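You operate a simulated robot arm through the tools that you are given. There is no shell and no other tool. Be economical: measure what you need, move in short steps, check, and stop when the job is done.

The job below is to be done with a simulated two-armed robot. You get a single attempt, and the scene is never put back.

## Task
Shut the purple laptop down, wipe the smudge off its screen with cleaner, then close the lid.
Fine: white pad back where it lay. What is to be rubbed or washed off counts as gone when no trace of it is left.

It is judged by the outcome, as a careful person would: the job done as asked, and still so three seconds after it is handed in. It fails if anything else is knocked over, pushed out of place, dropped, spilled or broken. A push-on lid holds only when it is set on centred and level and pressed home; a screw cap is set on level and turned clockwise until tight.

## Robot
Two 7-joint arms with two-finger parallel grippers on one trunk, on a base that drives. Base frame: it is fixed to the floor where the robot stands at the start and does not move with it; the origin is under the middle of the robot, x ahead of it, y to its left, z up. Readings come in mm, rad, newtons and seconds.
The left shoulder is at the start at [50, 187, 1135], the right one opposite. With the tool pointing down near the work surface each hand reaches from about 100 to 640 mm from the robot's upright axis, wherever it stands, measured 20 degrees to its own side. Places, roughly: laptop [600, 0, 800]; purple laptop lid [700, 0, 900]; screen cleaner tin [500, 200, 800]. Payload 3.43 kg a hand.
Tool frame (each hand has its own): the origin (TCP) lies between the finger pads and is the grasp point; the fingertips stand 30 mm ahead of it; z points along the fingers, y is the line along which they close. The gripper opens to 94 mm. The fingers are 28 mm wide and 10 mm thick; the gripper's body (50 by 96 mm) begins 55 mm behind the TCP.
Orientation is that of the tool frame in the base frame, as a unit quaternion [x, y, z, w]. With the fingers straight down and closing along the base's y, the tool's x points along the base's -x, its y along +y and its z along -z.

## Interface
- The arms move only by the tool send_rows. It takes "left_steps", "right_steps" or both (then of equal length, played together; a hand with none holds still); each is a list of rows, each a list of 6 numbers: the shift along the tool's x, y, z in mm, then the turn, a rotation vector about the tool's x, y, z in rad. In form: [[dx, dy, dz, ax, ay, az], ...]. A call has 1 to 12 rows; each row is the pose to reach, as a shift and turn from the pose commanded when the call began, along the tool's axes at that moment. "left_claw" and "right_claw" are, for a hand that has rows, the closure in counts, from 0 (fully open) to 255 (shut), set as the call begins (left out, the last holds). Each row takes 0.2 s and may step no farther than 50 mm and 0.15 rad from the row before; otherwise, or with a gripper value out of range, the whole call is refused. A pose out of reach is approached as far as the arm can. The call stops where the force on the tool passes 90 N (or 10 N more than at its start, if that is more) or the arm is blocked; 0.2 s more then pass. The fingers move at their own pace (about 153 mm/s each) and stop on an object; they squeeze with about 34 N. The grip force told is the motor's: it shows also when the fingers shut on nothing. Time passes only in rows, and 0.2 s behind the last, so rows that repeat a pose let the fingers close. The reply holds the time, the measured pose of the TCP, the force on the tool along the base axes, the opening and the grip force, in the units named above and with some noise, with the torque about the TCP (base axes, N m) and any sound that the robot's microphone picked up.
- Cameras (640 x 400 px; columns grow to the right, rows downward): "scene" is now at [158.8, 19.3, 1313.3]; the picture's right is [0.16, -0.99, 0.00], its down [-0.43, -0.07, -0.90] and it looks along [0.89, 0.15, -0.44] (base axes); focal length 232 px, centre (320, 200). "left" rides on the left gripper at [76, -14, -102] in its tool frame; the picture's right is [0.18, 0.98, 0.00], its down [-0.75, 0.14, -0.64] and it looks along [-0.63, 0.12, 0.77] (tool axes); focal length 243 px, centre (320, 200). "right" rides on the right gripper at [76, 14, -102] in its tool frame; the picture's right is [-0.18, 0.98, 0.00], its down [-0.75, -0.14, -0.64] and it looks along [-0.63, -0.12, 0.77] (tool axes); focal length 243 px, centre (320, 200). There is no depth. A picture from a camera that has moved, and an enlarged one, comes with that camera's place and axes in the base frame and with its lens. The place of the scene camera against the robot may be out by one fixed shift of up to 18 mm in any direction.
- snapshot(camera): a new picture of that camera. The clock stands still meanwhile.
- raise_lower(by): slides the trunk up (or, below 0, down) by that many mm; the arms and the scene camera ride with it, the base frame stays. It gives what a move gives, with no picture.
- steer(legs): drives the robot by 1 to 6 legs, each [ahead, left, turn to the left] in mm, mm and rad, along the robot's own axes; the way and the turn of a leg run together, so that a leg with both is an arc; at most 1500 mm and 3.142 rad a leg. The arms and the cameras ride along, it lands a little off, and it stops where it bumps. It gives what a move gives.
- pan_tilt(pan, tilt): turns the head with the scene camera to pan (to the left, within 1.396 rad either way) and tilt (down, from -0.506 to 1.204), counted from straight ahead of the robot. It gives what a move gives.
- inspect(camera, box): a new picture of the part [left, top, right, bottom] of that camera's present view, enlarged. The clock stands still meanwhile.
- finish_job(): hands the job in; it is judged then, once.

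Work in short steps. Places have to be worked out from the pictures, the camera data and where the tool is seen: move nearer, look again, correct. Check each grasp and each placing, and mend what went wrong. You have 120 turns and 108 pictures in all, those below and enlarged ones among them. Open the grippers and draw the arms clear of the work before you hand the job in, unless the task says otherwise; then end with one line.

The tools are called after ">>>" by a JSON object that holds its "op" and its "data". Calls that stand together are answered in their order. send_rows: Moves the arms, as the interface text tells. Its arguments: {"type":"object","properties":{"left_steps":{"type":"array","items":{"type":"array","items":{"type":"number"}}},"left_claw":{"type":"number"},"right_steps":{"type":"array","items":{"type":"array","items":{"type":"number"}}},"right_claw":{"type":"number"}},"required":[]} The other tools are called the same way: raise_lower (by) slides the trunk up or down; steer (legs) drives the base; pan_tilt (pan, tilt) turns the head that bears the scene camera; snapshot (camera) takes a picture; inspect (camera, box) takes an enlarged picture of a part of a camera's view; finish_job () hands the job in.

At the start:

```text
time: 0.0
left_tool_pos: [368.6, 166.0, 1213.1]
left_orientation: [0.0, 1.0, 0.0, 0.0]
left_ft_force: [0.0, -0.1, -0.1]
left_moment: [-0.02, -0.01, 0.02]
left_gripper_width: 93.6
left_grip_force: 0.1
right_tool_pos: [384.8, -120.2, 1150.1]
right_orientation: [0.001, 1.0, 0.0, 0.0]
right_ft_force: [-0.1, 0.2, 0.0]
right_moment: [0.01, 0.02, 0.0]
right_gripper_width: 93.9
right_grip_force: 0.0
trunk travel left (down, up): [-350.0, 82.0]
robot x, y, heading: [-0.6, -0.8, -0.002]
head pan, tilt: [0.162, 0.452]
```

scene: 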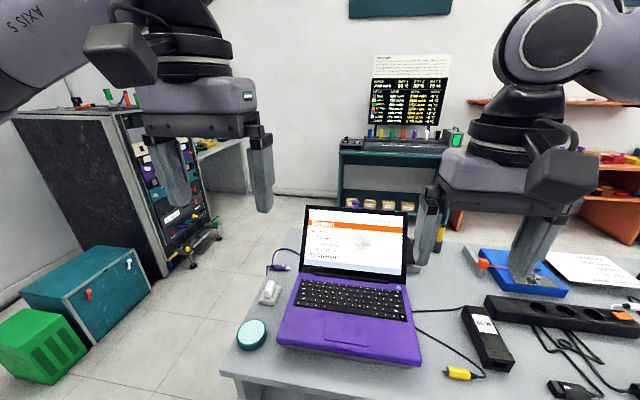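
right: 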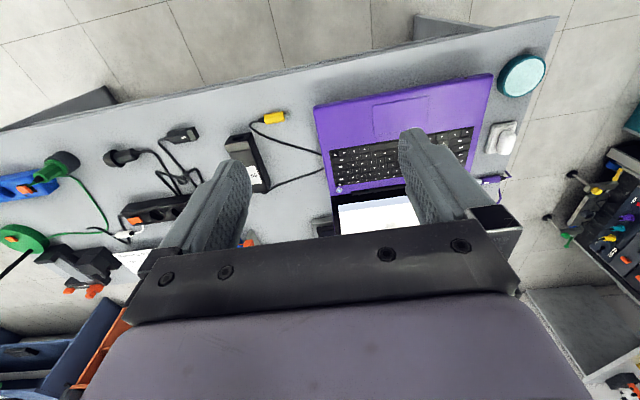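
left: 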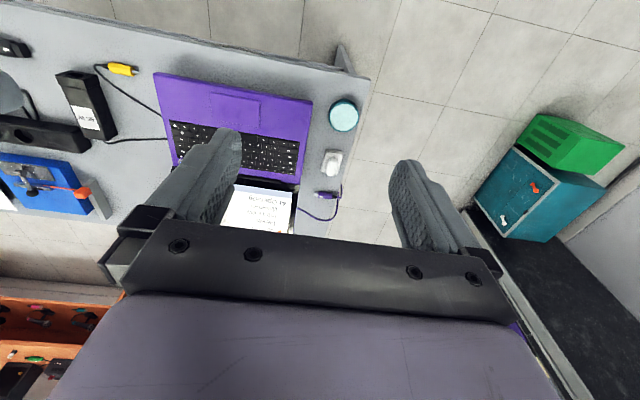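

The scene shows the purple laptop open, with a tin and a white thing to its left. I take a closer look at the screen, keyboard and tin.

>>> {"op": "inspect", "data": {"camera": "scene", "box": [290, 200, 420, 281]}}

>>> {"op": "inspect", "data": {"camera": "scene", "box": [220, 260, 440, 398]}}

>>> {"op": "inspect", "data": {"camera": "scene", "box": [350, 40, 480, 150]}}

```text
4.92 times, centred on (355, 240) of scene
camera zoom: at [158.8, 19.3, 1313.3], right [0.16, -0.99, 0.0], down [-0.43, -0.07, -0.9], along [0.89, 0.15, -0.44], focal length 1141 px, centre (148, 1)
```

zoom: 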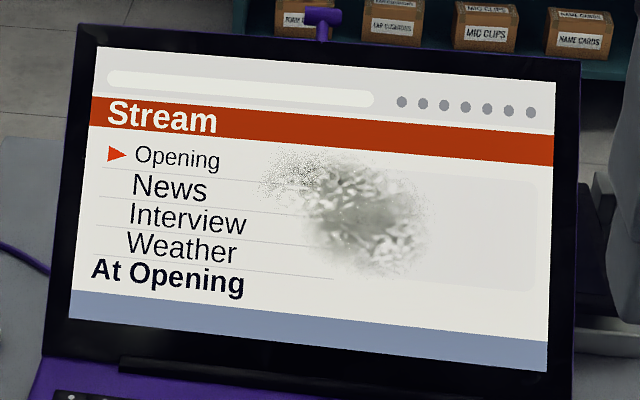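

```text
2.90 times, centred on (330, 329) of scene
camera zoom: at [158.8, 19.3, 1313.3], right [0.16, -0.99, 0.0], down [-0.43, -0.07, -0.9], along [0.89, 0.15, -0.44], focal length 672 px, centre (291, -174)
```

zoom: 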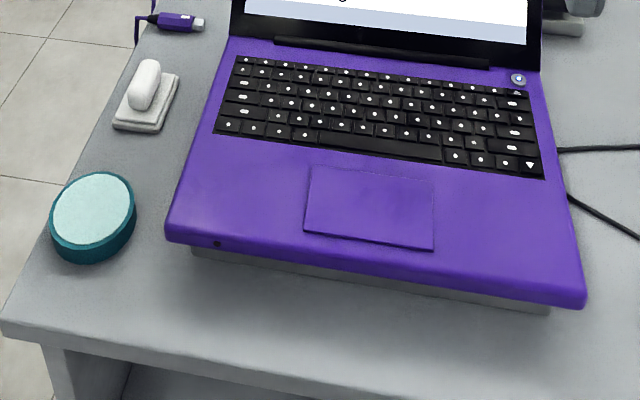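

```text
3.64 times, centred on (415, 95) of scene
camera zoom: at [158.8, 19.3, 1313.3], right [0.16, -0.99, 0.0], down [-0.43, -0.07, -0.9], along [0.89, 0.15, -0.44], focal length 843 px, centre (-26, 582)
```

zoom: 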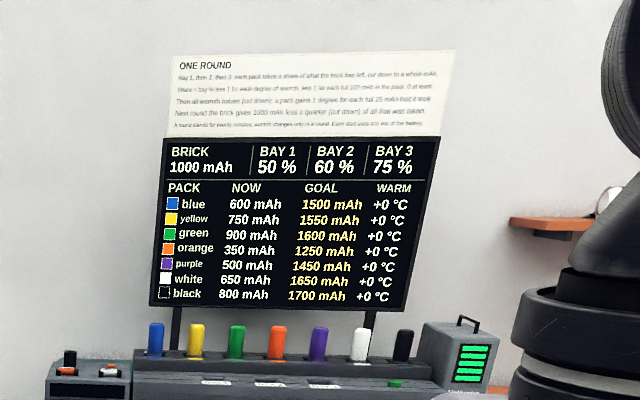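

The pad with a knob and the teal tin lie left of the laptop, and the power button is at the keyboard's top right. I lower the left hand part way for a closer view.

>>> {"op": "send_rows", "data": {"left_steps": [[-6, 13, 43, 0, 0, 0], [-12, 26, 86, 0, 0, 0], [-18, 39, 129, 0, 0, 0], [-24, 52, 172, 0, 0, 0], [-31, 64, 213, 0, 0, 0]]}}

>>> {"op": "snapshot", "data": {"camera": "left"}}

>>> {"op": "pan_tilt", "data": {"pan": 0.0, "tilt": 0.75}}

>>> {"op": "snapshot", "data": {"camera": "scene"}}

```text
time: 1.2
left_tool_pos: [400.0, 229.0, 1001.5]
left_orientation: [0.0, 1.0, 0.0, 0.001]
left_ft_force: [-0.1, -0.6, 0.7]
left_moment: [-0.02, -0.01, 0.01]
left_gripper_width: 94.0
left_grip_force: 0.1
right_tool_pos: [385.4, -120.6, 1149.2]
right_orientation: [0.001, 1.0, 0.0, -0.001]
right_ft_force: [-0.8, -0.5, 0.0]
right_moment: [0.02, -0.04, 0.01]
right_gripper_width: 94.1
right_grip_force: 0.0
trunk travel left (down, up): [-350.0, 82.0]
robot x, y, heading: [-0.6, -0.1, 0.007]
head pan, tilt: [0.162, 0.452]
```

```text
101 pictures are left
camera left: at [323.6, 214.4, 1103.3], right [-0.18, 0.98, 0.0], down [0.75, 0.14, 0.64], along [0.63, 0.12, -0.77], focal length 243 px, centre (320, 200)
```

left: 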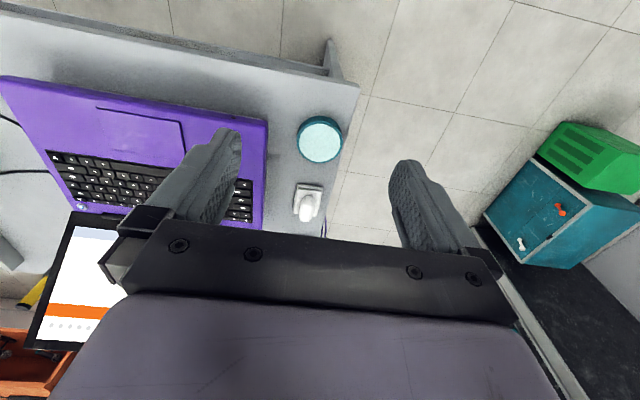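

```text
time: 2.0
left_tool_pos: [398.3, 228.4, 1001.2]
left_orientation: [0.0, 1.0, 0.0, 0.0]
left_ft_force: [0.2, 0.6, -0.4]
left_moment: [0.01, 0.0, 0.02]
left_gripper_width: 94.0
left_grip_force: 0.0
right_tool_pos: [385.8, -119.6, 1148.7]
right_orientation: [0.001, 1.0, 0.0, 0.0]
right_ft_force: [-0.3, 0.3, -0.1]
right_moment: [0.03, -0.02, 0.0]
right_gripper_width: 93.9
right_grip_force: 0.1
trunk travel left (down, up): [-350.0, 82.0]
robot x, y, heading: [-1.6, -0.7, 0.005]
head pan, tilt: [0.0, 0.75]
```

```text
100 pictures are left
camera scene: at [151.0, 4.4, 1287.1], right [0.0, -1.0, 0.0], down [-0.68, 0.0, -0.73], along [0.73, 0.0, -0.68], focal length 232 px, centre (320, 200)
```

scene: 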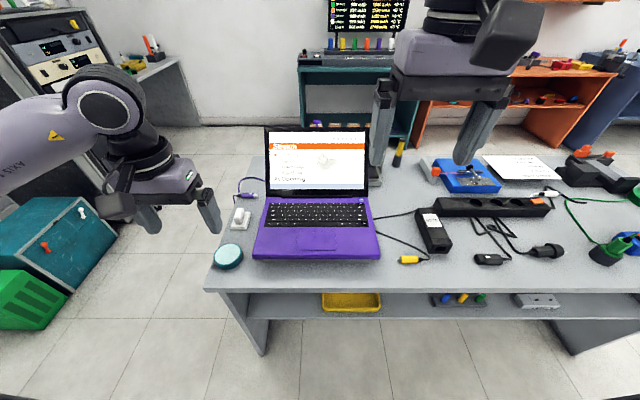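

Tin is near [491, 245, ~750]. I enlarge the tin and pad in the left view.

>>> {"op": "inspect", "data": {"camera": "left", "box": [270, 100, 370, 240]}}

>>> {"op": "inspect", "data": {"camera": "scene", "box": [200, 120, 400, 280]}}

```text
2.86 times, centred on (320, 170) of left
camera zoom: at [323.5, 213.9, 1104.1], right [-0.19, 0.98, 0.0], down [0.75, 0.14, 0.64], along [0.63, 0.12, -0.77], focal length 693 px, centre (320, 286)
```

zoom: 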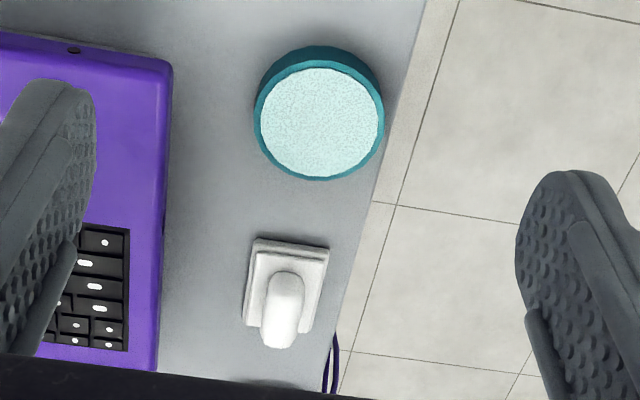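

```text
2.50 times, centred on (300, 200) of scene
camera zoom: at [151.0, 4.4, 1287.1], right [0.0, -1.0, 0.0], down [-0.68, 0.0, -0.73], along [0.73, 0.0, -0.68], focal length 580 px, centre (370, 200)
```

zoom: 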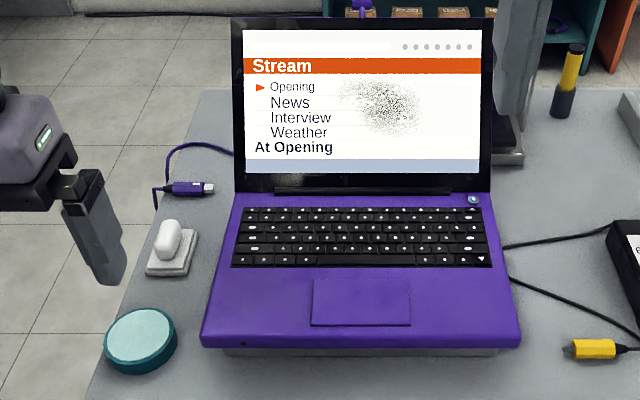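

The tin is open with a wet foam top; the pad has a grip knob. The power button is near [700,-130], a bit far, so I drive ahead 100 mm with the hands high.

>>> {"op": "steer", "data": {"legs": [[110, 0, 0]]}}

>>> {"op": "snapshot", "data": {"camera": "right"}}

>>> {"op": "snapshot", "data": {"camera": "left"}}

```text
time: 3.2
left_tool_pos: [511.2, 228.3, 1001.5]
left_orientation: [0.0, 1.0, 0.0, 0.0]
left_ft_force: [0.3, -0.1, -0.2]
left_moment: [0.0, 0.0, 0.02]
left_gripper_width: 93.8
left_grip_force: 0.1
right_tool_pos: [498.1, -121.2, 1149.6]
right_orientation: [0.002, 1.0, 0.0, 0.001]
right_ft_force: [0.1, -0.3, -0.6]
right_moment: [0.01, 0.03, -0.03]
right_gripper_width: 93.9
right_grip_force: 0.1
trunk travel left (down, up): [-350.0, 82.0]
robot x, y, heading: [111.3, -1.9, -0.004]
head pan, tilt: [0.0, 0.75]
```

```text
97 pictures are left
camera right: at [420.8, -106.8, 1252.6], right [0.19, 0.98, 0.0], down [0.75, -0.14, 0.64], along [0.63, -0.12, -0.77], focal length 243 px, centre (320, 200)
```

right: 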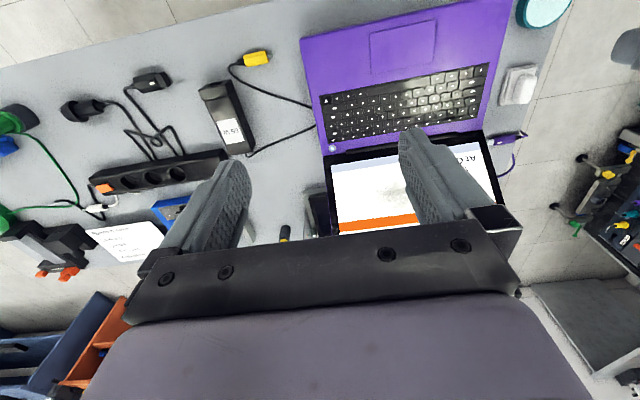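

```text
96 pictures are left
camera left: at [435.5, 213.4, 1103.5], right [-0.18, 0.98, 0.0], down [0.75, 0.14, 0.64], along [0.63, 0.12, -0.77], focal length 243 px, centre (320, 200)
```

left: 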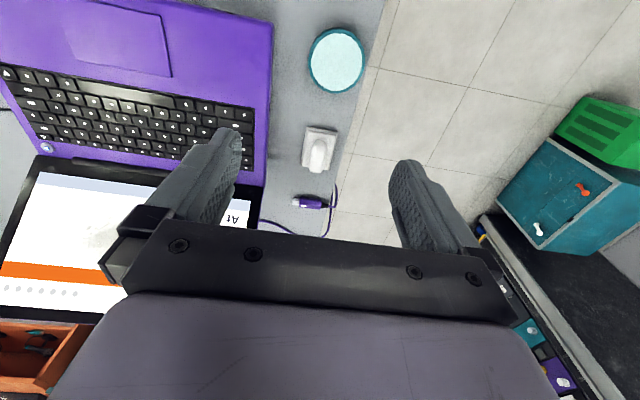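

Triangulating: tin top ≈[490,243,766], pad ≈[614,245,758], power button ≈[659,-128,800]. I bring the right hand, fingers shut, toward the button for a closer look.

>>> {"op": "send_rows", "data": {"right_steps": [[-18, -1, 44, 0, 0, 0], [-36, -3, 88, 0, 0, 0], [-54, -4, 132, 0, 0, 0], [-72, -6, 176, 0, 0, 0], [-92, -7, 220, 0, 0, 0]], "right_claw": 255}}

>>> {"op": "snapshot", "data": {"camera": "right"}}

>>> {"op": "snapshot", "data": {"camera": "scene"}}

```text
time: 4.4
left_tool_pos: [510.7, 227.7, 1002.1]
left_orientation: [0.001, 1.0, -0.001, 0.001]
left_ft_force: [0.3, -0.9, -0.6]
left_moment: [0.0, -0.02, 0.04]
left_gripper_width: 94.0
left_grip_force: 0.0
right_tool_pos: [587.4, -128.7, 929.0]
right_orientation: [0.001, 1.0, 0.0, 0.001]
right_ft_force: [0.2, -0.4, -0.4]
right_moment: [0.01, 0.01, -0.01]
right_gripper_width: 0.0
right_grip_force: 33.1
trunk travel left (down, up): [-350.0, 82.0]
robot x, y, heading: [114.2, 2.4, 0.0]
head pan, tilt: [0.0, 0.75]
```

```text
95 pictures are left
camera right: at [511.3, -114.1, 1031.6], right [0.19, 0.98, 0.0], down [0.75, -0.14, 0.64], along [0.63, -0.12, -0.77], focal length 243 px, centre (320, 200)
```

right: 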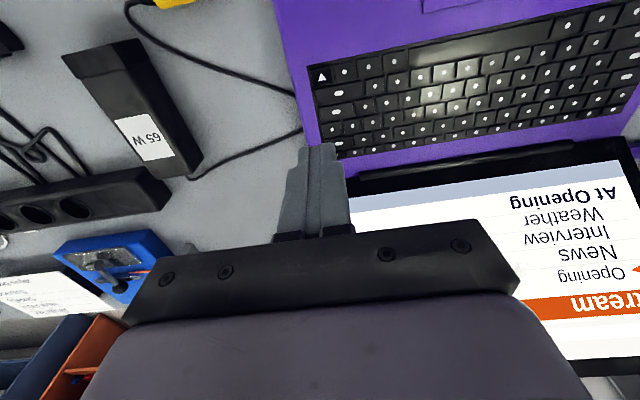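

```text
94 pictures are left
camera scene: at [262.3, 4.1, 1287.1], right [0.0, -1.0, 0.0], down [-0.68, 0.0, -0.73], along [0.73, 0.0, -0.68], focal length 232 px, centre (320, 200)
```

scene: 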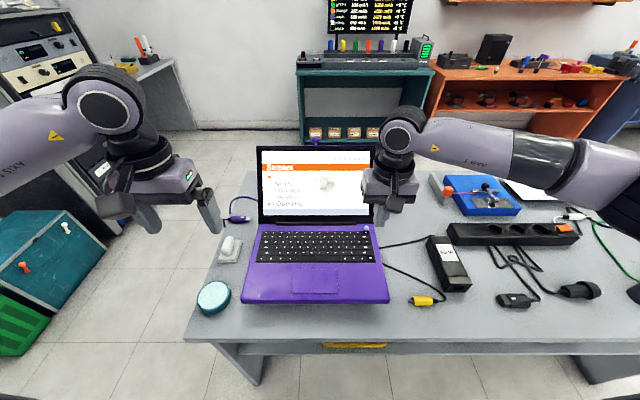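

I enlarge the scene around the button.

>>> {"op": "inspect", "data": {"camera": "scene", "box": [340, 190, 410, 250]}}

>>> {"op": "inspect", "data": {"camera": "right", "box": [270, 110, 380, 200]}}

```text
6.67 times, centred on (375, 220) of scene
camera zoom: at [262.3, 4.1, 1287.1], right [0.0, -1.0, 0.0], down [-0.68, 0.0, -0.73], along [0.73, 0.0, -0.68], focal length 1545 px, centre (-47, 67)
```

zoom: 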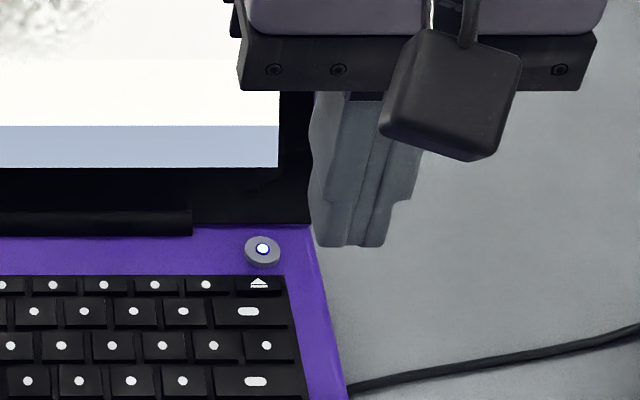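

```text
4.44 times, centred on (325, 155) of right
camera zoom: at [511.3, -114.1, 1031.6], right [0.19, 0.98, 0.0], down [0.75, -0.14, 0.64], along [0.63, -0.12, -0.77], focal length 1078 px, centre (298, 400)
```

zoom: 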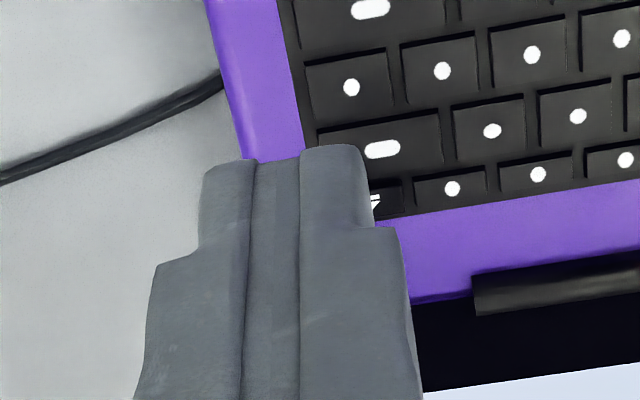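

Button is a raised disc ~15 mm across with about 13 mm to the nearest key. I shift the hand aside to view it directly and locate it precisely.

>>> {"op": "send_rows", "data": {"right_steps": [[10, -40, 0, 0, 0, 0], [20, -70, 0, 0, 0, 0]]}}

>>> {"op": "inspect", "data": {"camera": "right", "box": [290, 60, 450, 220]}}

```text
time: 5.0
left_tool_pos: [510.0, 228.0, 1002.4]
left_orientation: [0.0, 1.0, 0.0, 0.0]
left_ft_force: [-0.1, -0.6, 0.4]
left_moment: [0.01, 0.02, -0.02]
left_gripper_width: 94.0
left_grip_force: 0.1
right_tool_pos: [567.9, -198.8, 928.7]
right_orientation: [0.001, 1.0, 0.0, 0.002]
right_ft_force: [0.3, -0.4, 0.1]
right_moment: [0.03, -0.02, 0.03]
right_gripper_width: 0.0
right_grip_force: 32.6
trunk travel left (down, up): [-350.0, 82.0]
robot x, y, heading: [115.2, 3.8, -0.004]
head pan, tilt: [0.0, 0.75]
```

```text
2.50 times, centred on (370, 140) of right
camera zoom: at [491.3, -184.0, 1032.1], right [0.19, 0.98, 0.0], down [0.75, -0.14, 0.64], along [0.63, -0.12, -0.77], focal length 606 px, centre (195, 350)
```

zoom: 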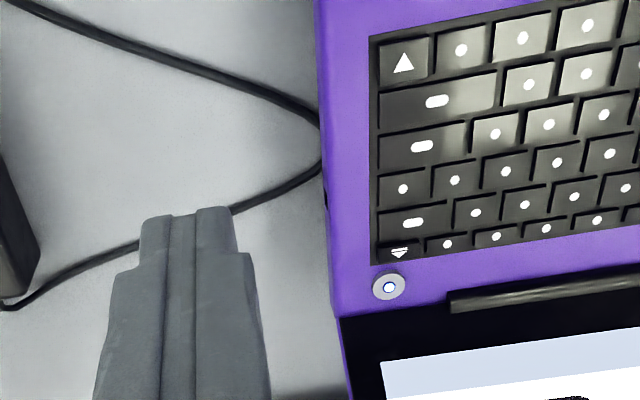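

Button confirmed at ≈[658,-126,804]. I move above it, tips at about 840.

>>> {"op": "send_rows", "data": {"right_steps": [[-30, 24, 10, 0, 0, 0], [-60, 48, 25, 0, 0, 0], [-91, 73, 45, 0, 0, 0], [-91, 73, 60, 0, 0, 0]]}}

>>> {"op": "inspect", "data": {"camera": "scene", "box": [340, 190, 410, 250]}}

>>> {"op": "inspect", "data": {"camera": "right", "box": [240, 90, 400, 250]}}

```text
time: 6.0
left_tool_pos: [510.5, 227.7, 1002.6]
left_orientation: [0.0, 1.0, 0.0, 0.0]
left_ft_force: [-0.2, 0.6, 0.9]
left_moment: [0.0, 0.0, -0.02]
left_gripper_width: 94.0
left_grip_force: 0.0
right_tool_pos: [659.8, -125.7, 870.5]
right_orientation: [0.0, 1.0, 0.0, 0.001]
right_ft_force: [0.1, -0.5, 0.1]
right_moment: [-0.02, 0.0, -0.01]
right_gripper_width: 0.2
right_grip_force: 33.1
trunk travel left (down, up): [-350.0, 82.0]
robot x, y, heading: [113.4, -3.8, -0.002]
head pan, tilt: [0.0, 0.75]
```

```text
6.67 times, centred on (375, 220) of scene
camera zoom: at [262.0, 3.9, 1287.1], right [0.0, -1.0, 0.0], down [-0.68, 0.0, -0.73], along [0.73, 0.0, -0.68], focal length 1545 px, centre (-47, 67)
```

zoom: 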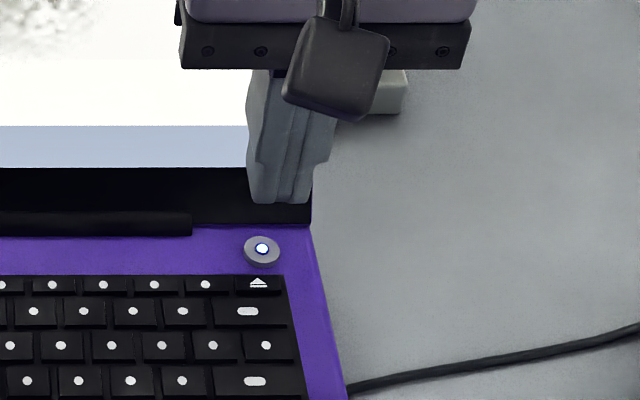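

```text
2.50 times, centred on (320, 170) of right
camera zoom: at [582.7, -111.6, 972.9], right [0.19, 0.98, 0.0], down [0.75, -0.14, 0.64], along [0.63, -0.12, -0.77], focal length 606 px, centre (320, 275)
```

zoom: 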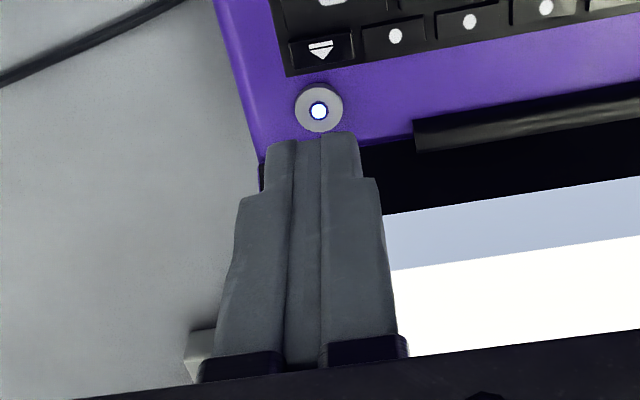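

Aligned. I lower 35 mm gently and read the force.

>>> {"op": "send_rows", "data": {"right_steps": [[0, 0, 15, 0, 0, 0], [0, 0, 28, 0, 0, 0], [0, 0, 32, 0, 0, 0], [0, 0, 35, 0, 0, 0]]}}

>>> {"op": "inspect", "data": {"camera": "scene", "box": [250, 130, 410, 250]}}

```text
time: 7.0
left_tool_pos: [510.0, 227.5, 1001.4]
left_orientation: [0.001, 1.0, 0.0, 0.001]
left_ft_force: [-0.4, 0.5, -0.2]
left_moment: [-0.01, -0.01, 0.01]
left_gripper_width: 93.9
left_grip_force: 0.1
right_tool_pos: [659.2, -124.4, 835.9]
right_orientation: [0.001, 1.0, -0.001, -0.001]
right_ft_force: [-0.5, 0.4, -0.1]
right_moment: [0.02, 0.03, -0.02]
right_gripper_width: 0.2
right_grip_force: 32.8
trunk travel left (down, up): [-350.0, 82.0]
robot x, y, heading: [110.2, -0.5, -0.002]
head pan, tilt: [0.0, 0.75]
```

```text
3.33 times, centred on (330, 190) of scene
camera zoom: at [262.0, 4.1, 1287.1], right [0.0, -1.0, 0.0], down [-0.68, 0.0, -0.73], along [0.73, 0.0, -0.68], focal length 773 px, centre (287, 233)
```

zoom: 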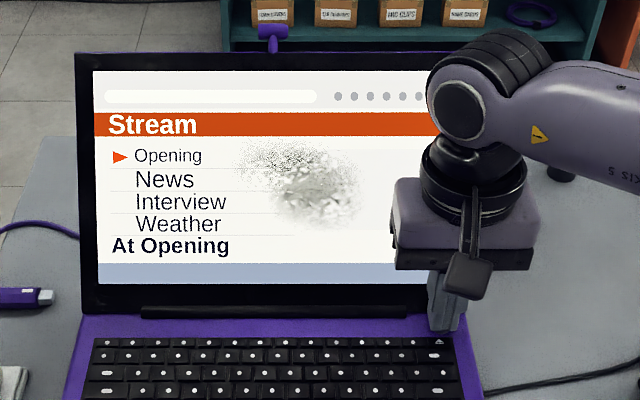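

No contact yet (tip ≈806). I press down in 1–2 mm steps and hold.

>>> {"op": "send_rows", "data": {"right_steps": [[0, 0, 2, 0, 0, 0], [0, 0, 3, 0, 0, 0], [0, 0, 4, 0, 0, 0], [0, 0, 4, 0, 0, 0]]}}

>>> {"op": "inspect", "data": {"camera": "scene", "box": [250, 130, 410, 250]}}

```text
time: 8.0
left_tool_pos: [510.8, 228.5, 1001.3]
left_orientation: [0.0, 1.0, 0.0, 0.0]
left_ft_force: [-0.7, 0.4, 0.0]
left_moment: [-0.02, 0.02, -0.01]
left_gripper_width: 94.1
left_grip_force: 0.0
right_tool_pos: [660.3, -124.5, 832.4]
right_orientation: [0.002, 1.0, 0.0, 0.001]
right_ft_force: [-0.1, 0.7, 0.6]
right_moment: [0.0, 0.05, -0.01]
right_gripper_width: 0.0
right_grip_force: 32.5
trunk travel left (down, up): [-350.0, 82.0]
robot x, y, heading: [108.8, 1.2, -0.002]
head pan, tilt: [0.0, 0.75]
```

```text
3.33 times, centred on (330, 190) of scene
camera zoom: at [261.9, 4.1, 1287.1], right [0.0, -1.0, 0.0], down [-0.68, 0.0, -0.73], along [0.73, 0.0, -0.68], focal length 773 px, centre (287, 233)
```

zoom: 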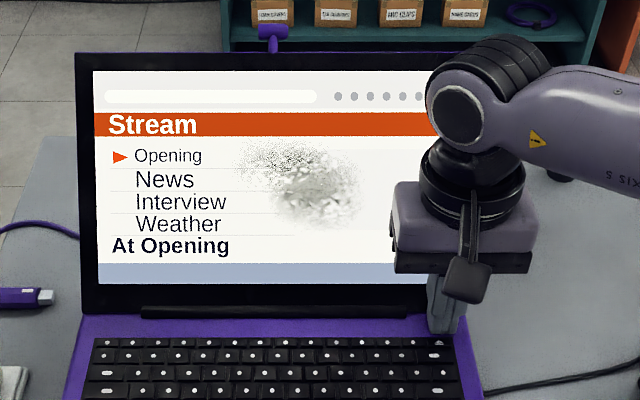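

Still no contact; continue 3 mm more.

>>> {"op": "send_rows", "data": {"right_steps": [[0, 0, 1, 0, 0, 0], [0, 0, 2, 0, 0, 0], [0, 0, 3, 0, 0, 0]]}}

>>> {"op": "inspect", "data": {"camera": "right", "box": [240, 90, 400, 250]}}

```text
time: 8.8
left_tool_pos: [510.6, 228.0, 1001.7]
left_orientation: [0.0, 1.0, 0.0, 0.001]
left_ft_force: [-0.4, 0.0, -0.3]
left_moment: [-0.03, -0.02, -0.01]
left_gripper_width: 94.0
left_grip_force: 0.0
right_tool_pos: [660.4, -125.0, 829.2]
right_orientation: [0.001, 1.0, 0.001, 0.001]
right_ft_force: [2.2, 0.2, 7.8]
right_moment: [0.0, 0.06, 0.05]
right_gripper_width: 0.0
right_grip_force: 33.0
trunk travel left (down, up): [-350.0, 82.0]
robot x, y, heading: [110.7, -1.1, 0.002]
head pan, tilt: [0.0, 0.75]
heard: click, click
```

```text
2.50 times, centred on (320, 170) of right
camera zoom: at [583.0, -111.3, 932.0], right [0.19, 0.98, 0.0], down [0.75, -0.14, 0.64], along [0.63, -0.12, -0.76], focal length 606 px, centre (320, 275)
```

zoom: 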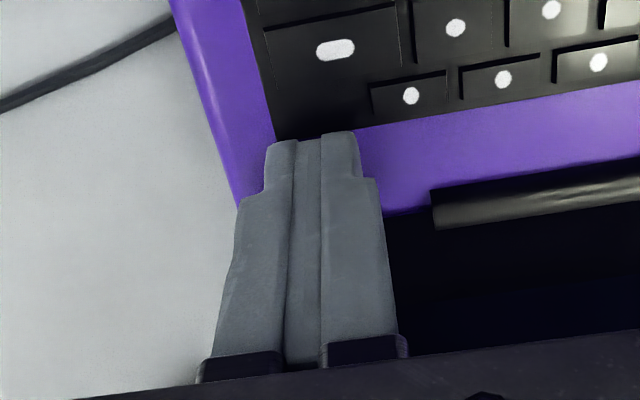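

Clicks heard and the screen went dark. I lift off straight up and look.

>>> {"op": "send_rows", "data": {"right_steps": [[0, 0, -10, 0, 0, 0], [0, 0, -50, 0, 0, 0], [10, -20, -95, 0, 0, 0], [40, -50, -120, 0, 0, 0], [80, -70, -140, 0, 0, 0]]}}

>>> {"op": "inspect", "data": {"camera": "scene", "box": [230, 130, 410, 265]}}

```text
refused: row 3 steps farther than a row can; nothing moved
```

```text
2.96 times, centred on (320, 198) of scene
camera zoom: at [261.5, 4.3, 1287.3], right [0.0, -1.0, 0.0], down [-0.68, 0.0, -0.73], along [0.73, 0.0, -0.68], focal length 687 px, centre (320, 207)
```

zoom: 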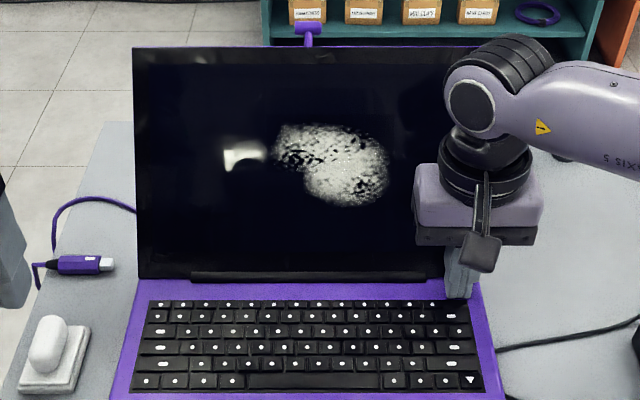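

The screen is dark and the smudge shows clearly (the small bright patch is a reflection). I lift the right hand and withdraw it.

>>> {"op": "send_rows", "data": {"right_steps": [[0, 0, -10, 0, 0, 0], [0, 0, -50, 0, 0, 0], [10, -15, -90, 0, 0, 0], [40, -35, -120, 0, 0, 0], [75, -55, -145, 0, 0, 0], [110, -80, -165, 0, 0, 0]]}}

>>> {"op": "inspect", "data": {"camera": "scene", "box": [230, 130, 410, 265]}}

```text
time: 10.2
left_tool_pos: [509.8, 227.5, 1001.9]
left_orientation: [0.0, 1.0, 0.0, 0.001]
left_ft_force: [0.5, -0.4, -0.7]
left_moment: [-0.01, -0.05, 0.02]
left_gripper_width: 94.1
left_grip_force: 0.1
right_tool_pos: [547.9, -205.4, 993.7]
right_orientation: [0.001, 1.0, 0.0, -0.001]
right_ft_force: [-0.1, -0.4, 0.5]
right_moment: [-0.04, -0.02, -0.01]
right_gripper_width: 0.0
right_grip_force: 33.2
trunk travel left (down, up): [-350.0, 82.0]
robot x, y, heading: [113.2, -2.4, -0.002]
head pan, tilt: [0.0, 0.75]
```

```text
2.96 times, centred on (320, 198) of scene
camera zoom: at [261.6, 3.7, 1287.1], right [0.0, -1.0, 0.0], down [-0.68, 0.0, -0.73], along [0.73, 0.0, -0.68], focal length 687 px, centre (320, 207)
```

zoom: 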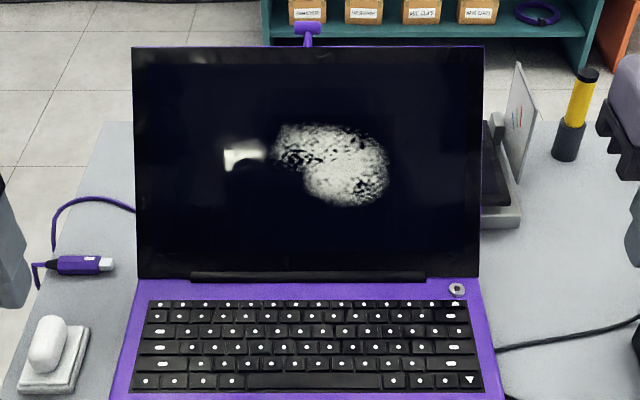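

Off for certain: button light is dark. I check the purple thing standing above the lid's top edge before planning the lid closing.

>>> {"op": "inspect", "data": {"camera": "scene", "box": [300, 125, 340, 155]}}

>>> {"op": "snapshot", "data": {"camera": "right"}}

```text
13.33 times, centred on (320, 140) of scene
camera zoom: at [261.6, 3.7, 1287.1], right [0.0, -1.0, 0.0], down [-0.68, 0.0, -0.73], along [0.73, 0.0, -0.68], focal length 3091 px, centre (320, 1000)
```

zoom: 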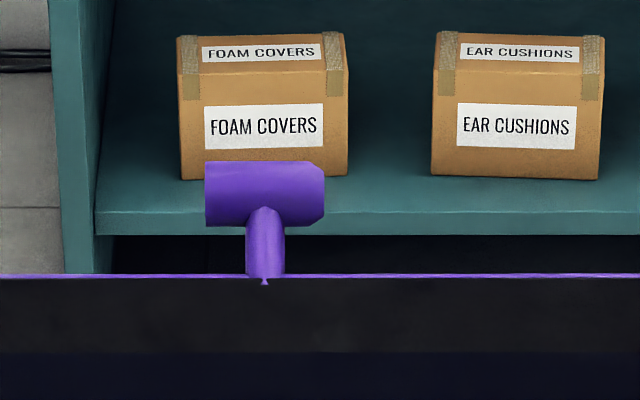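

```text
82 pictures are left
camera right: at [471.3, -191.3, 1096.9], right [0.19, 0.98, 0.0], down [0.75, -0.14, 0.64], along [0.63, -0.12, -0.77], focal length 243 px, centre (320, 200)
```

right: 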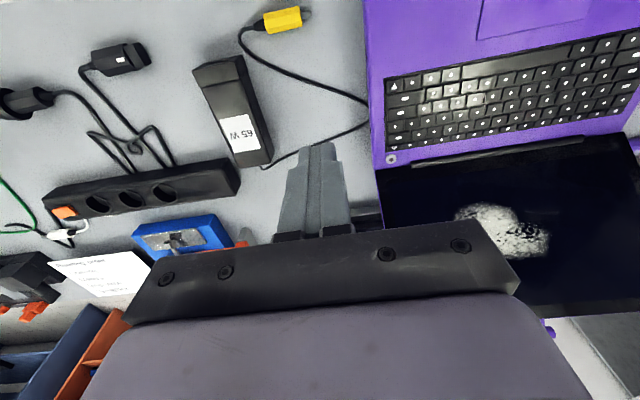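

The T is a grab knob on the lid's top edge. Now I bring the left hand nearer the pad for a look at its handle.

>>> {"op": "send_rows", "data": {"left_steps": [[-20, 5, 36, 0, 0, 0], [-40, 10, 72, 0, 0, 0]]}}

>>> {"op": "inspect", "data": {"camera": "left", "box": [240, 20, 400, 220]}}

>>> {"op": "inspect", "data": {"camera": "scene", "box": [180, 200, 280, 320]}}

```text
time: 10.8
left_tool_pos: [551.1, 238.2, 927.9]
left_orientation: [0.001, 1.0, -0.001, 0.001]
left_ft_force: [0.1, 0.6, -0.1]
left_moment: [-0.03, -0.01, 0.03]
left_gripper_width: 94.0
left_grip_force: 0.1
right_tool_pos: [548.4, -204.7, 993.3]
right_orientation: [0.002, 1.0, 0.0, 0.0]
right_ft_force: [-0.8, -0.3, -0.6]
right_moment: [-0.01, 0.02, 0.03]
right_gripper_width: 0.2
right_grip_force: 33.3
trunk travel left (down, up): [-350.0, 82.0]
robot x, y, heading: [110.8, 0.6, -0.006]
head pan, tilt: [0.0, 0.75]
```

```text
2.00 times, centred on (320, 120) of left
camera zoom: at [475.6, 224.2, 1030.1], right [-0.18, 0.98, 0.0], down [0.75, 0.14, 0.64], along [0.63, 0.12, -0.77], focal length 485 px, centre (320, 360)
```

zoom: 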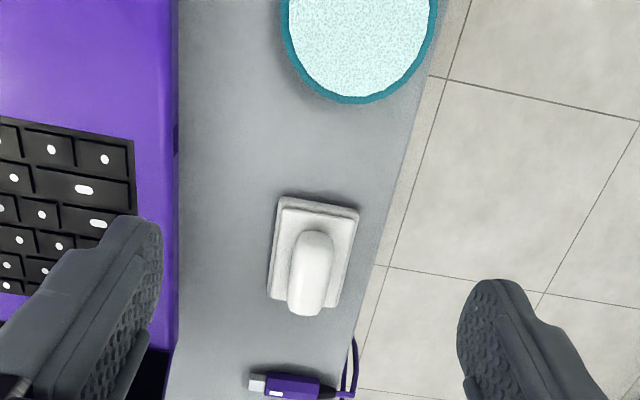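

```text
3.33 times, centred on (230, 260) of scene
camera zoom: at [262.2, 4.2, 1287.1], right [0.0, -1.0, 0.0], down [-0.68, 0.0, -0.73], along [0.73, 0.0, -0.68], focal length 773 px, centre (620, 0)
```

zoom: 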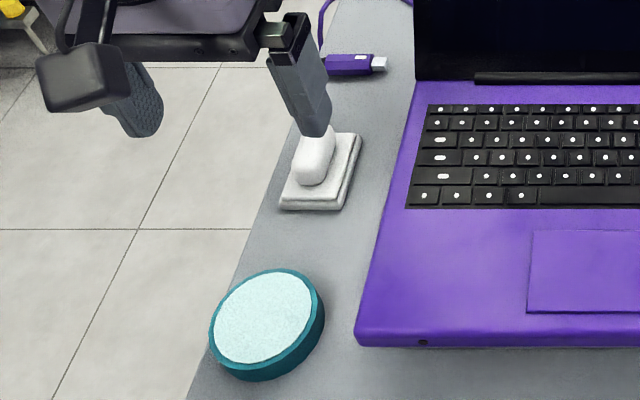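

Pad is axis-aligned, centre ≈[618,245.5], 68×46 mm, with a ridge handle along x. I move above it with a part-open gripper.

>>> {"op": "send_rows", "data": {"left_steps": [[-33, 4, 20, 0, 0, 0], [-66, 7, 40, 0, 0, 0], [-66, 7, 68, 0, 0, 0]], "left_claw": 90}}

>>> {"op": "snapshot", "data": {"camera": "left"}}

>>> {"op": "inspect", "data": {"camera": "scene", "box": [180, 180, 280, 300]}}

```text
time: 11.6
left_tool_pos: [615.2, 244.1, 860.9]
left_orientation: [0.001, 1.0, 0.0, 0.0]
left_ft_force: [0.7, 0.1, 0.5]
left_moment: [-0.02, 0.01, 0.04]
left_gripper_width: 60.5
left_grip_force: 0.0
right_tool_pos: [547.4, -203.9, 993.7]
right_orientation: [0.002, 1.0, 0.0, 0.0]
right_ft_force: [0.0, -0.5, -0.4]
right_moment: [-0.04, 0.0, -0.02]
right_gripper_width: 0.0
right_grip_force: 32.9
trunk travel left (down, up): [-350.0, 82.0]
robot x, y, heading: [111.3, -0.2, 0.0]
head pan, tilt: [0.0, 0.75]
```

```text
79 pictures are left
camera left: at [541.3, 230.8, 963.4], right [-0.18, 0.98, 0.0], down [0.75, 0.14, 0.64], along [0.63, 0.12, -0.77], focal length 243 px, centre (320, 200)
```

left: 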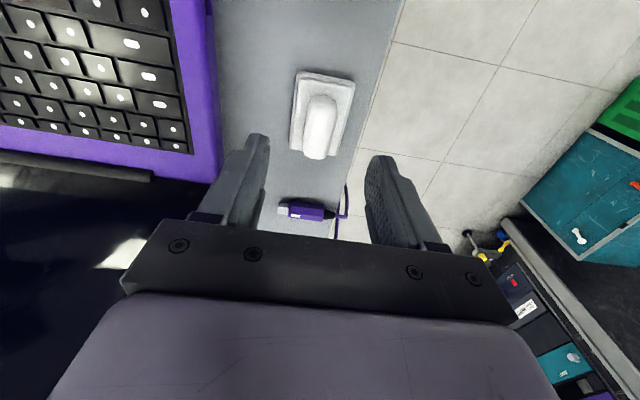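

```text
3.33 times, centred on (230, 240) of scene
camera zoom: at [262.0, 4.2, 1287.1], right [0.0, -1.0, 0.0], down [-0.68, 0.0, -0.73], along [0.73, 0.0, -0.68], focal length 773 px, centre (620, 67)
```

zoom: 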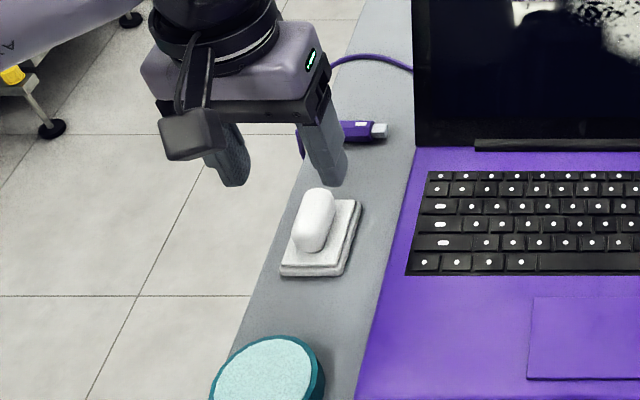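

Refined: pad top nearer z≈735, centre ≈[627,247]. I align and descend to TCP ≈800, then check.

>>> {"op": "send_rows", "data": {"left_steps": [[-11, 3, 20, 0, 0, 0], [-11, 3, 45, 0, 0, 0], [-11, 3, 61, 0, 0, 0]]}}

>>> {"op": "inspect", "data": {"camera": "left", "box": [220, 0, 420, 200]}}

>>> {"op": "inspect", "data": {"camera": "scene", "box": [190, 200, 270, 290]}}

```text
time: 12.4
left_tool_pos: [627.2, 247.3, 801.9]
left_orientation: [0.0, 1.0, 0.0, 0.0]
left_ft_force: [0.1, -0.7, -0.1]
left_moment: [-0.03, -0.01, 0.03]
left_gripper_width: 60.9
left_grip_force: 0.1
right_tool_pos: [547.7, -205.3, 993.4]
right_orientation: [0.002, 1.0, 0.0, 0.0]
right_ft_force: [-0.3, -0.6, 0.3]
right_moment: [-0.01, 0.0, 0.0]
right_gripper_width: 0.0
right_grip_force: 33.6
trunk travel left (down, up): [-350.0, 82.0]
robot x, y, heading: [111.1, 0.7, 0.001]
head pan, tilt: [0.0, 0.75]
```

```text
2.00 times, centred on (320, 100) of left
camera zoom: at [552.4, 233.5, 902.7], right [-0.18, 0.98, 0.0], down [0.75, 0.14, 0.64], along [0.63, 0.12, -0.77], focal length 485 px, centre (320, 400)
```

zoom: 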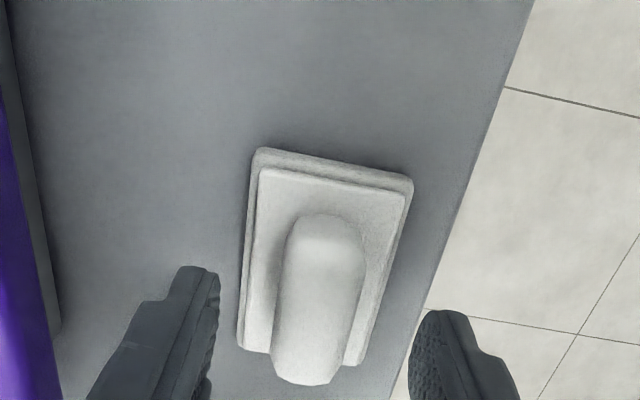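

```text
4.44 times, centred on (230, 245) of scene
camera zoom: at [262.1, 4.1, 1287.1], right [0.0, -1.0, 0.0], down [-0.68, 0.0, -0.73], along [0.73, 0.0, -0.68], focal length 1030 px, centre (720, 0)
```

zoom: 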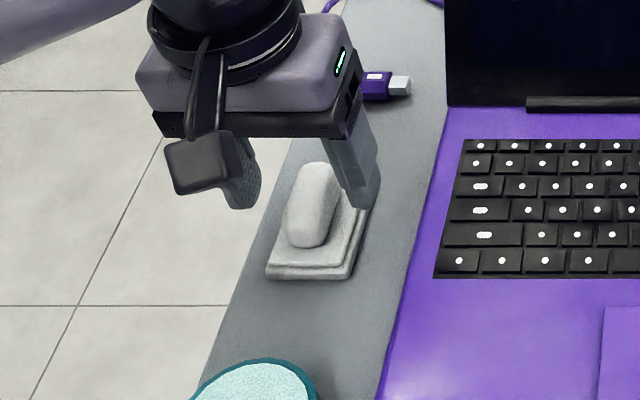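

Handle is centred between the fingers. I lower 20 mm more and look.

>>> {"op": "send_rows", "data": {"left_steps": [[0, 0, 10, 0, 0, 0], [0, 0, 20, 0, 0, 0]]}}

>>> {"op": "inspect", "data": {"camera": "left", "box": [220, 20, 420, 220]}}

>>> {"op": "inspect", "data": {"camera": "scene", "box": [200, 200, 260, 270]}}

```text
time: 13.0
left_tool_pos: [626.3, 247.8, 781.8]
left_orientation: [0.001, 1.0, -0.001, 0.0]
left_ft_force: [-1.0, 0.4, 0.6]
left_moment: [0.02, 0.0, 0.01]
left_gripper_width: 60.9
left_grip_force: 0.1
right_tool_pos: [548.8, -205.1, 993.3]
right_orientation: [0.001, 1.0, 0.0, -0.001]
right_ft_force: [0.3, -0.1, 0.7]
right_moment: [-0.04, 0.01, 0.02]
right_gripper_width: 0.2
right_grip_force: 32.9
trunk travel left (down, up): [-350.0, 82.0]
robot x, y, heading: [113.5, -1.4, -0.001]
head pan, tilt: [0.0, 0.75]
```

```text
2.00 times, centred on (320, 120) of left
camera zoom: at [551.0, 232.8, 882.9], right [-0.18, 0.98, 0.0], down [0.75, 0.14, 0.64], along [0.63, 0.12, -0.77], focal length 485 px, centre (320, 360)
```

zoom: 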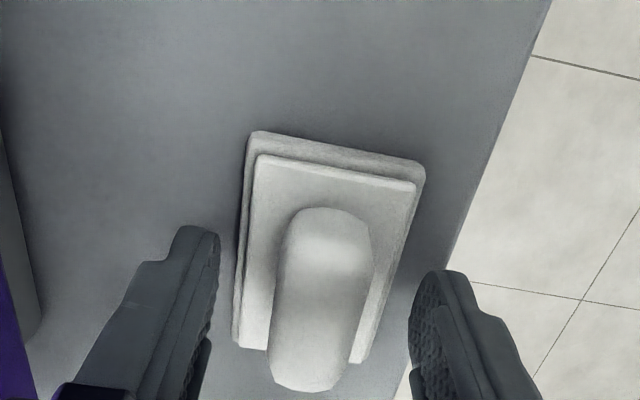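

```text
5.71 times, centred on (230, 235) of scene
camera zoom: at [262.1, 4.1, 1287.1], right [0.0, -1.0, 0.0], down [-0.68, 0.0, -0.73], along [0.73, 0.0, -0.68], focal length 1325 px, centre (834, 0)
```

zoom: 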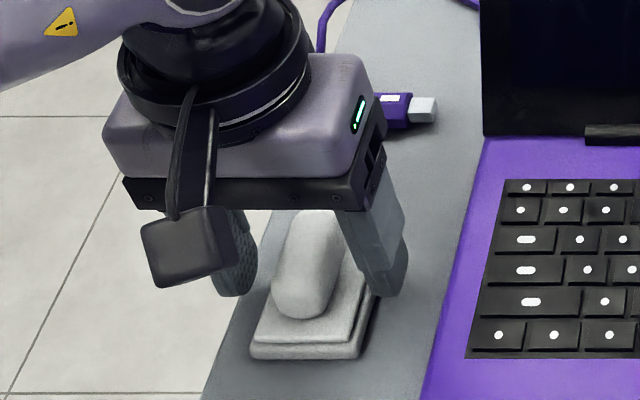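

Tip height relative to the pad's top plate is unclear, so I raise a little, narrow the fingers over the plate, and feel down to it.

>>> {"op": "send_rows", "data": {"left_steps": [[0, 0, -8, 0, 0, 0], [0, 0, -8, 0, 0, 0]]}}

>>> {"op": "send_rows", "data": {"left_steps": [[0, 0, 0, 0, 0, 0], [0, 0, 2, 0, 0, 0], [0, 0, 4, 0, 0, 0], [0, 0, 6, 0, 0, 0], [0, 0, 8, 0, 0, 0]], "left_claw": 150}}

>>> {"op": "inspect", "data": {"camera": "left", "box": [220, 20, 420, 220]}}

```text
time: 13.6
left_tool_pos: [626.3, 247.6, 788.4]
left_orientation: [0.0, 1.0, 0.0, -0.001]
left_ft_force: [0.9, 0.4, 0.6]
left_moment: [-0.04, -0.02, -0.01]
left_gripper_width: 60.7
left_grip_force: 0.0
right_tool_pos: [547.8, -203.5, 994.3]
right_orientation: [0.002, 1.0, 0.001, 0.0]
right_ft_force: [0.0, 0.1, 0.7]
right_moment: [-0.02, -0.01, 0.01]
right_gripper_width: 0.0
right_grip_force: 33.0
trunk travel left (down, up): [-350.0, 82.0]
robot x, y, heading: [110.0, -1.7, -0.001]
head pan, tilt: [0.0, 0.75]
```

```text
time: 14.8
left_tool_pos: [627.7, 246.5, 784.3]
left_orientation: [0.0, 1.0, -0.001, 0.003]
left_ft_force: [-6.3, 2.8, 22.7]
left_moment: [0.15, 0.33, -0.05]
left_gripper_width: 38.7
left_grip_force: 0.1
right_tool_pos: [546.9, -205.3, 995.5]
right_orientation: [0.0, 1.0, 0.0, 0.002]
right_ft_force: [0.6, 0.0, -0.9]
right_moment: [-0.01, -0.07, 0.0]
right_gripper_width: 0.0
right_grip_force: 32.7
trunk travel left (down, up): [-350.0, 82.0]
robot x, y, heading: [109.2, -2.8, -0.003]
head pan, tilt: [0.0, 0.75]
```

```text
2.00 times, centred on (320, 120) of left
camera zoom: at [550.9, 232.7, 886.3], right [-0.18, 0.98, 0.0], down [0.75, 0.14, 0.65], along [0.64, 0.12, -0.76], focal length 485 px, centre (320, 360)
```

zoom: 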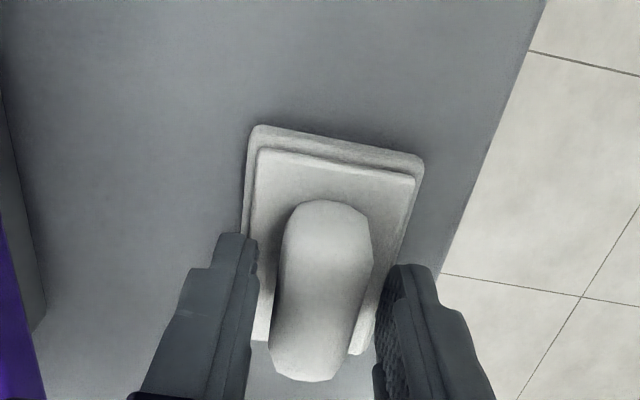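

Contact: plate top is at ≈754. I back off 5 mm and close on the handle.

>>> {"op": "send_rows", "data": {"left_steps": [[0, 0, -5, 0, 0, 0], [0, 0, -5, 0, 0, 0]]}}

>>> {"op": "send_rows", "data": {"left_steps": [[0, 0, 0, 0, 0, 0], [0, 0, 0, 0, 0, 0], [0, 0, 0, 0, 0, 0]], "left_claw": 255}}

>>> {"op": "inspect", "data": {"camera": "left", "box": [220, 20, 420, 220]}}

```text
time: 15.4
left_tool_pos: [628.0, 246.8, 785.5]
left_orientation: [0.001, 1.0, 0.0, 0.0]
left_ft_force: [0.3, 0.0, 3.2]
left_moment: [0.02, -0.08, 0.0]
left_gripper_width: 38.5
left_grip_force: 0.1
right_tool_pos: [548.8, -205.1, 993.3]
right_orientation: [0.001, 1.0, 0.0, 0.001]
right_ft_force: [0.1, -0.3, -0.6]
right_moment: [-0.02, 0.01, 0.04]
right_gripper_width: 0.0
right_grip_force: 32.9
trunk travel left (down, up): [-350.0, 82.0]
robot x, y, heading: [112.4, -3.8, 0.001]
head pan, tilt: [0.0, 0.75]
```

```text
time: 16.2
left_tool_pos: [627.2, 247.8, 785.7]
left_orientation: [-0.001, 1.0, -0.001, 0.0]
left_ft_force: [-0.4, 0.8, -1.1]
left_moment: [-0.01, -0.01, -0.01]
left_gripper_width: 27.5
left_grip_force: 33.9
right_tool_pos: [548.0, -204.3, 991.9]
right_orientation: [0.002, 1.0, 0.0, -0.001]
right_ft_force: [0.7, -0.8, 0.4]
right_moment: [-0.04, 0.0, 0.02]
right_gripper_width: 0.0
right_grip_force: 32.4
trunk travel left (down, up): [-350.0, 82.0]
robot x, y, heading: [111.7, 0.7, -0.004]
head pan, tilt: [0.0, 0.75]
```

```text
2.00 times, centred on (320, 120) of left
camera zoom: at [551.4, 233.3, 887.4], right [-0.18, 0.98, 0.0], down [0.75, 0.14, 0.64], along [0.63, 0.12, -0.77], focal length 485 px, centre (320, 360)
```

zoom: 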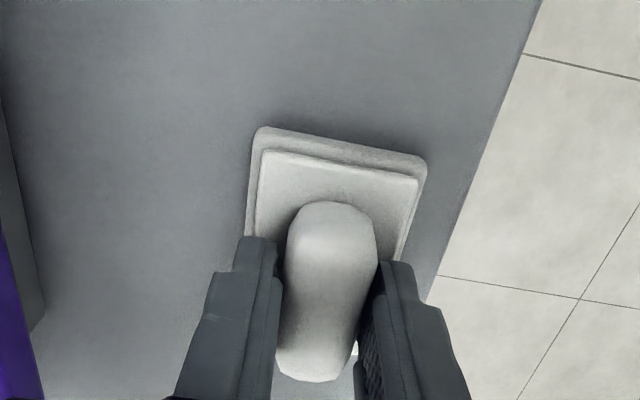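

Gripped (27.5 mm). Grasp TCP [627.2,247.6,785.7] is the spot to return to. Lift and check.

>>> {"op": "send_rows", "data": {"left_steps": [[0, 0, -15, 0, 0, 0], [0, 0, -40, 0, 0, 0], [0, 0, -75, 0, 0, 0]]}}

>>> {"op": "snapshot", "data": {"camera": "left"}}

>>> {"op": "inspect", "data": {"camera": "scene", "box": [180, 180, 300, 320]}}

```text
time: 17.0
left_tool_pos: [626.1, 247.8, 860.6]
left_orientation: [0.001, 1.0, -0.001, 0.0]
left_ft_force: [-0.1, -0.2, 0.1]
left_moment: [0.01, -0.02, -0.01]
left_gripper_width: 27.6
left_grip_force: 33.6
right_tool_pos: [548.8, -205.5, 994.5]
right_orientation: [0.001, 1.0, -0.001, 0.001]
right_ft_force: [-0.4, -0.4, -0.4]
right_moment: [-0.01, -0.01, -0.02]
right_gripper_width: 0.1
right_grip_force: 33.0
trunk travel left (down, up): [-350.0, 82.0]
robot x, y, heading: [109.7, 1.4, -0.006]
head pan, tilt: [0.0, 0.75]
```

```text
71 pictures are left
camera left: at [550.9, 232.9, 962.9], right [-0.18, 0.98, 0.0], down [0.75, 0.14, 0.64], along [0.63, 0.12, -0.77], focal length 243 px, centre (320, 200)
```

left: 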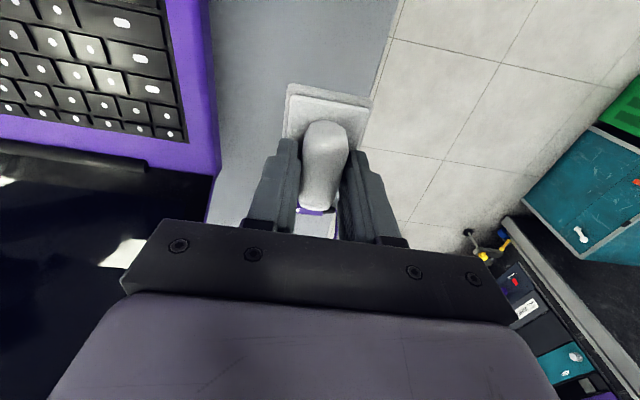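

```text
2.86 times, centred on (240, 250) of scene
camera zoom: at [261.9, 4.0, 1287.0], right [0.0, -1.0, 0.0], down [-0.68, 0.0, -0.73], along [0.73, 0.0, -0.68], focal length 662 px, centre (549, 57)
```

zoom: 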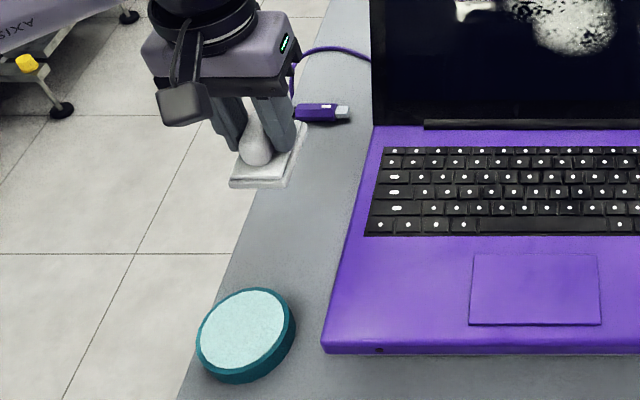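

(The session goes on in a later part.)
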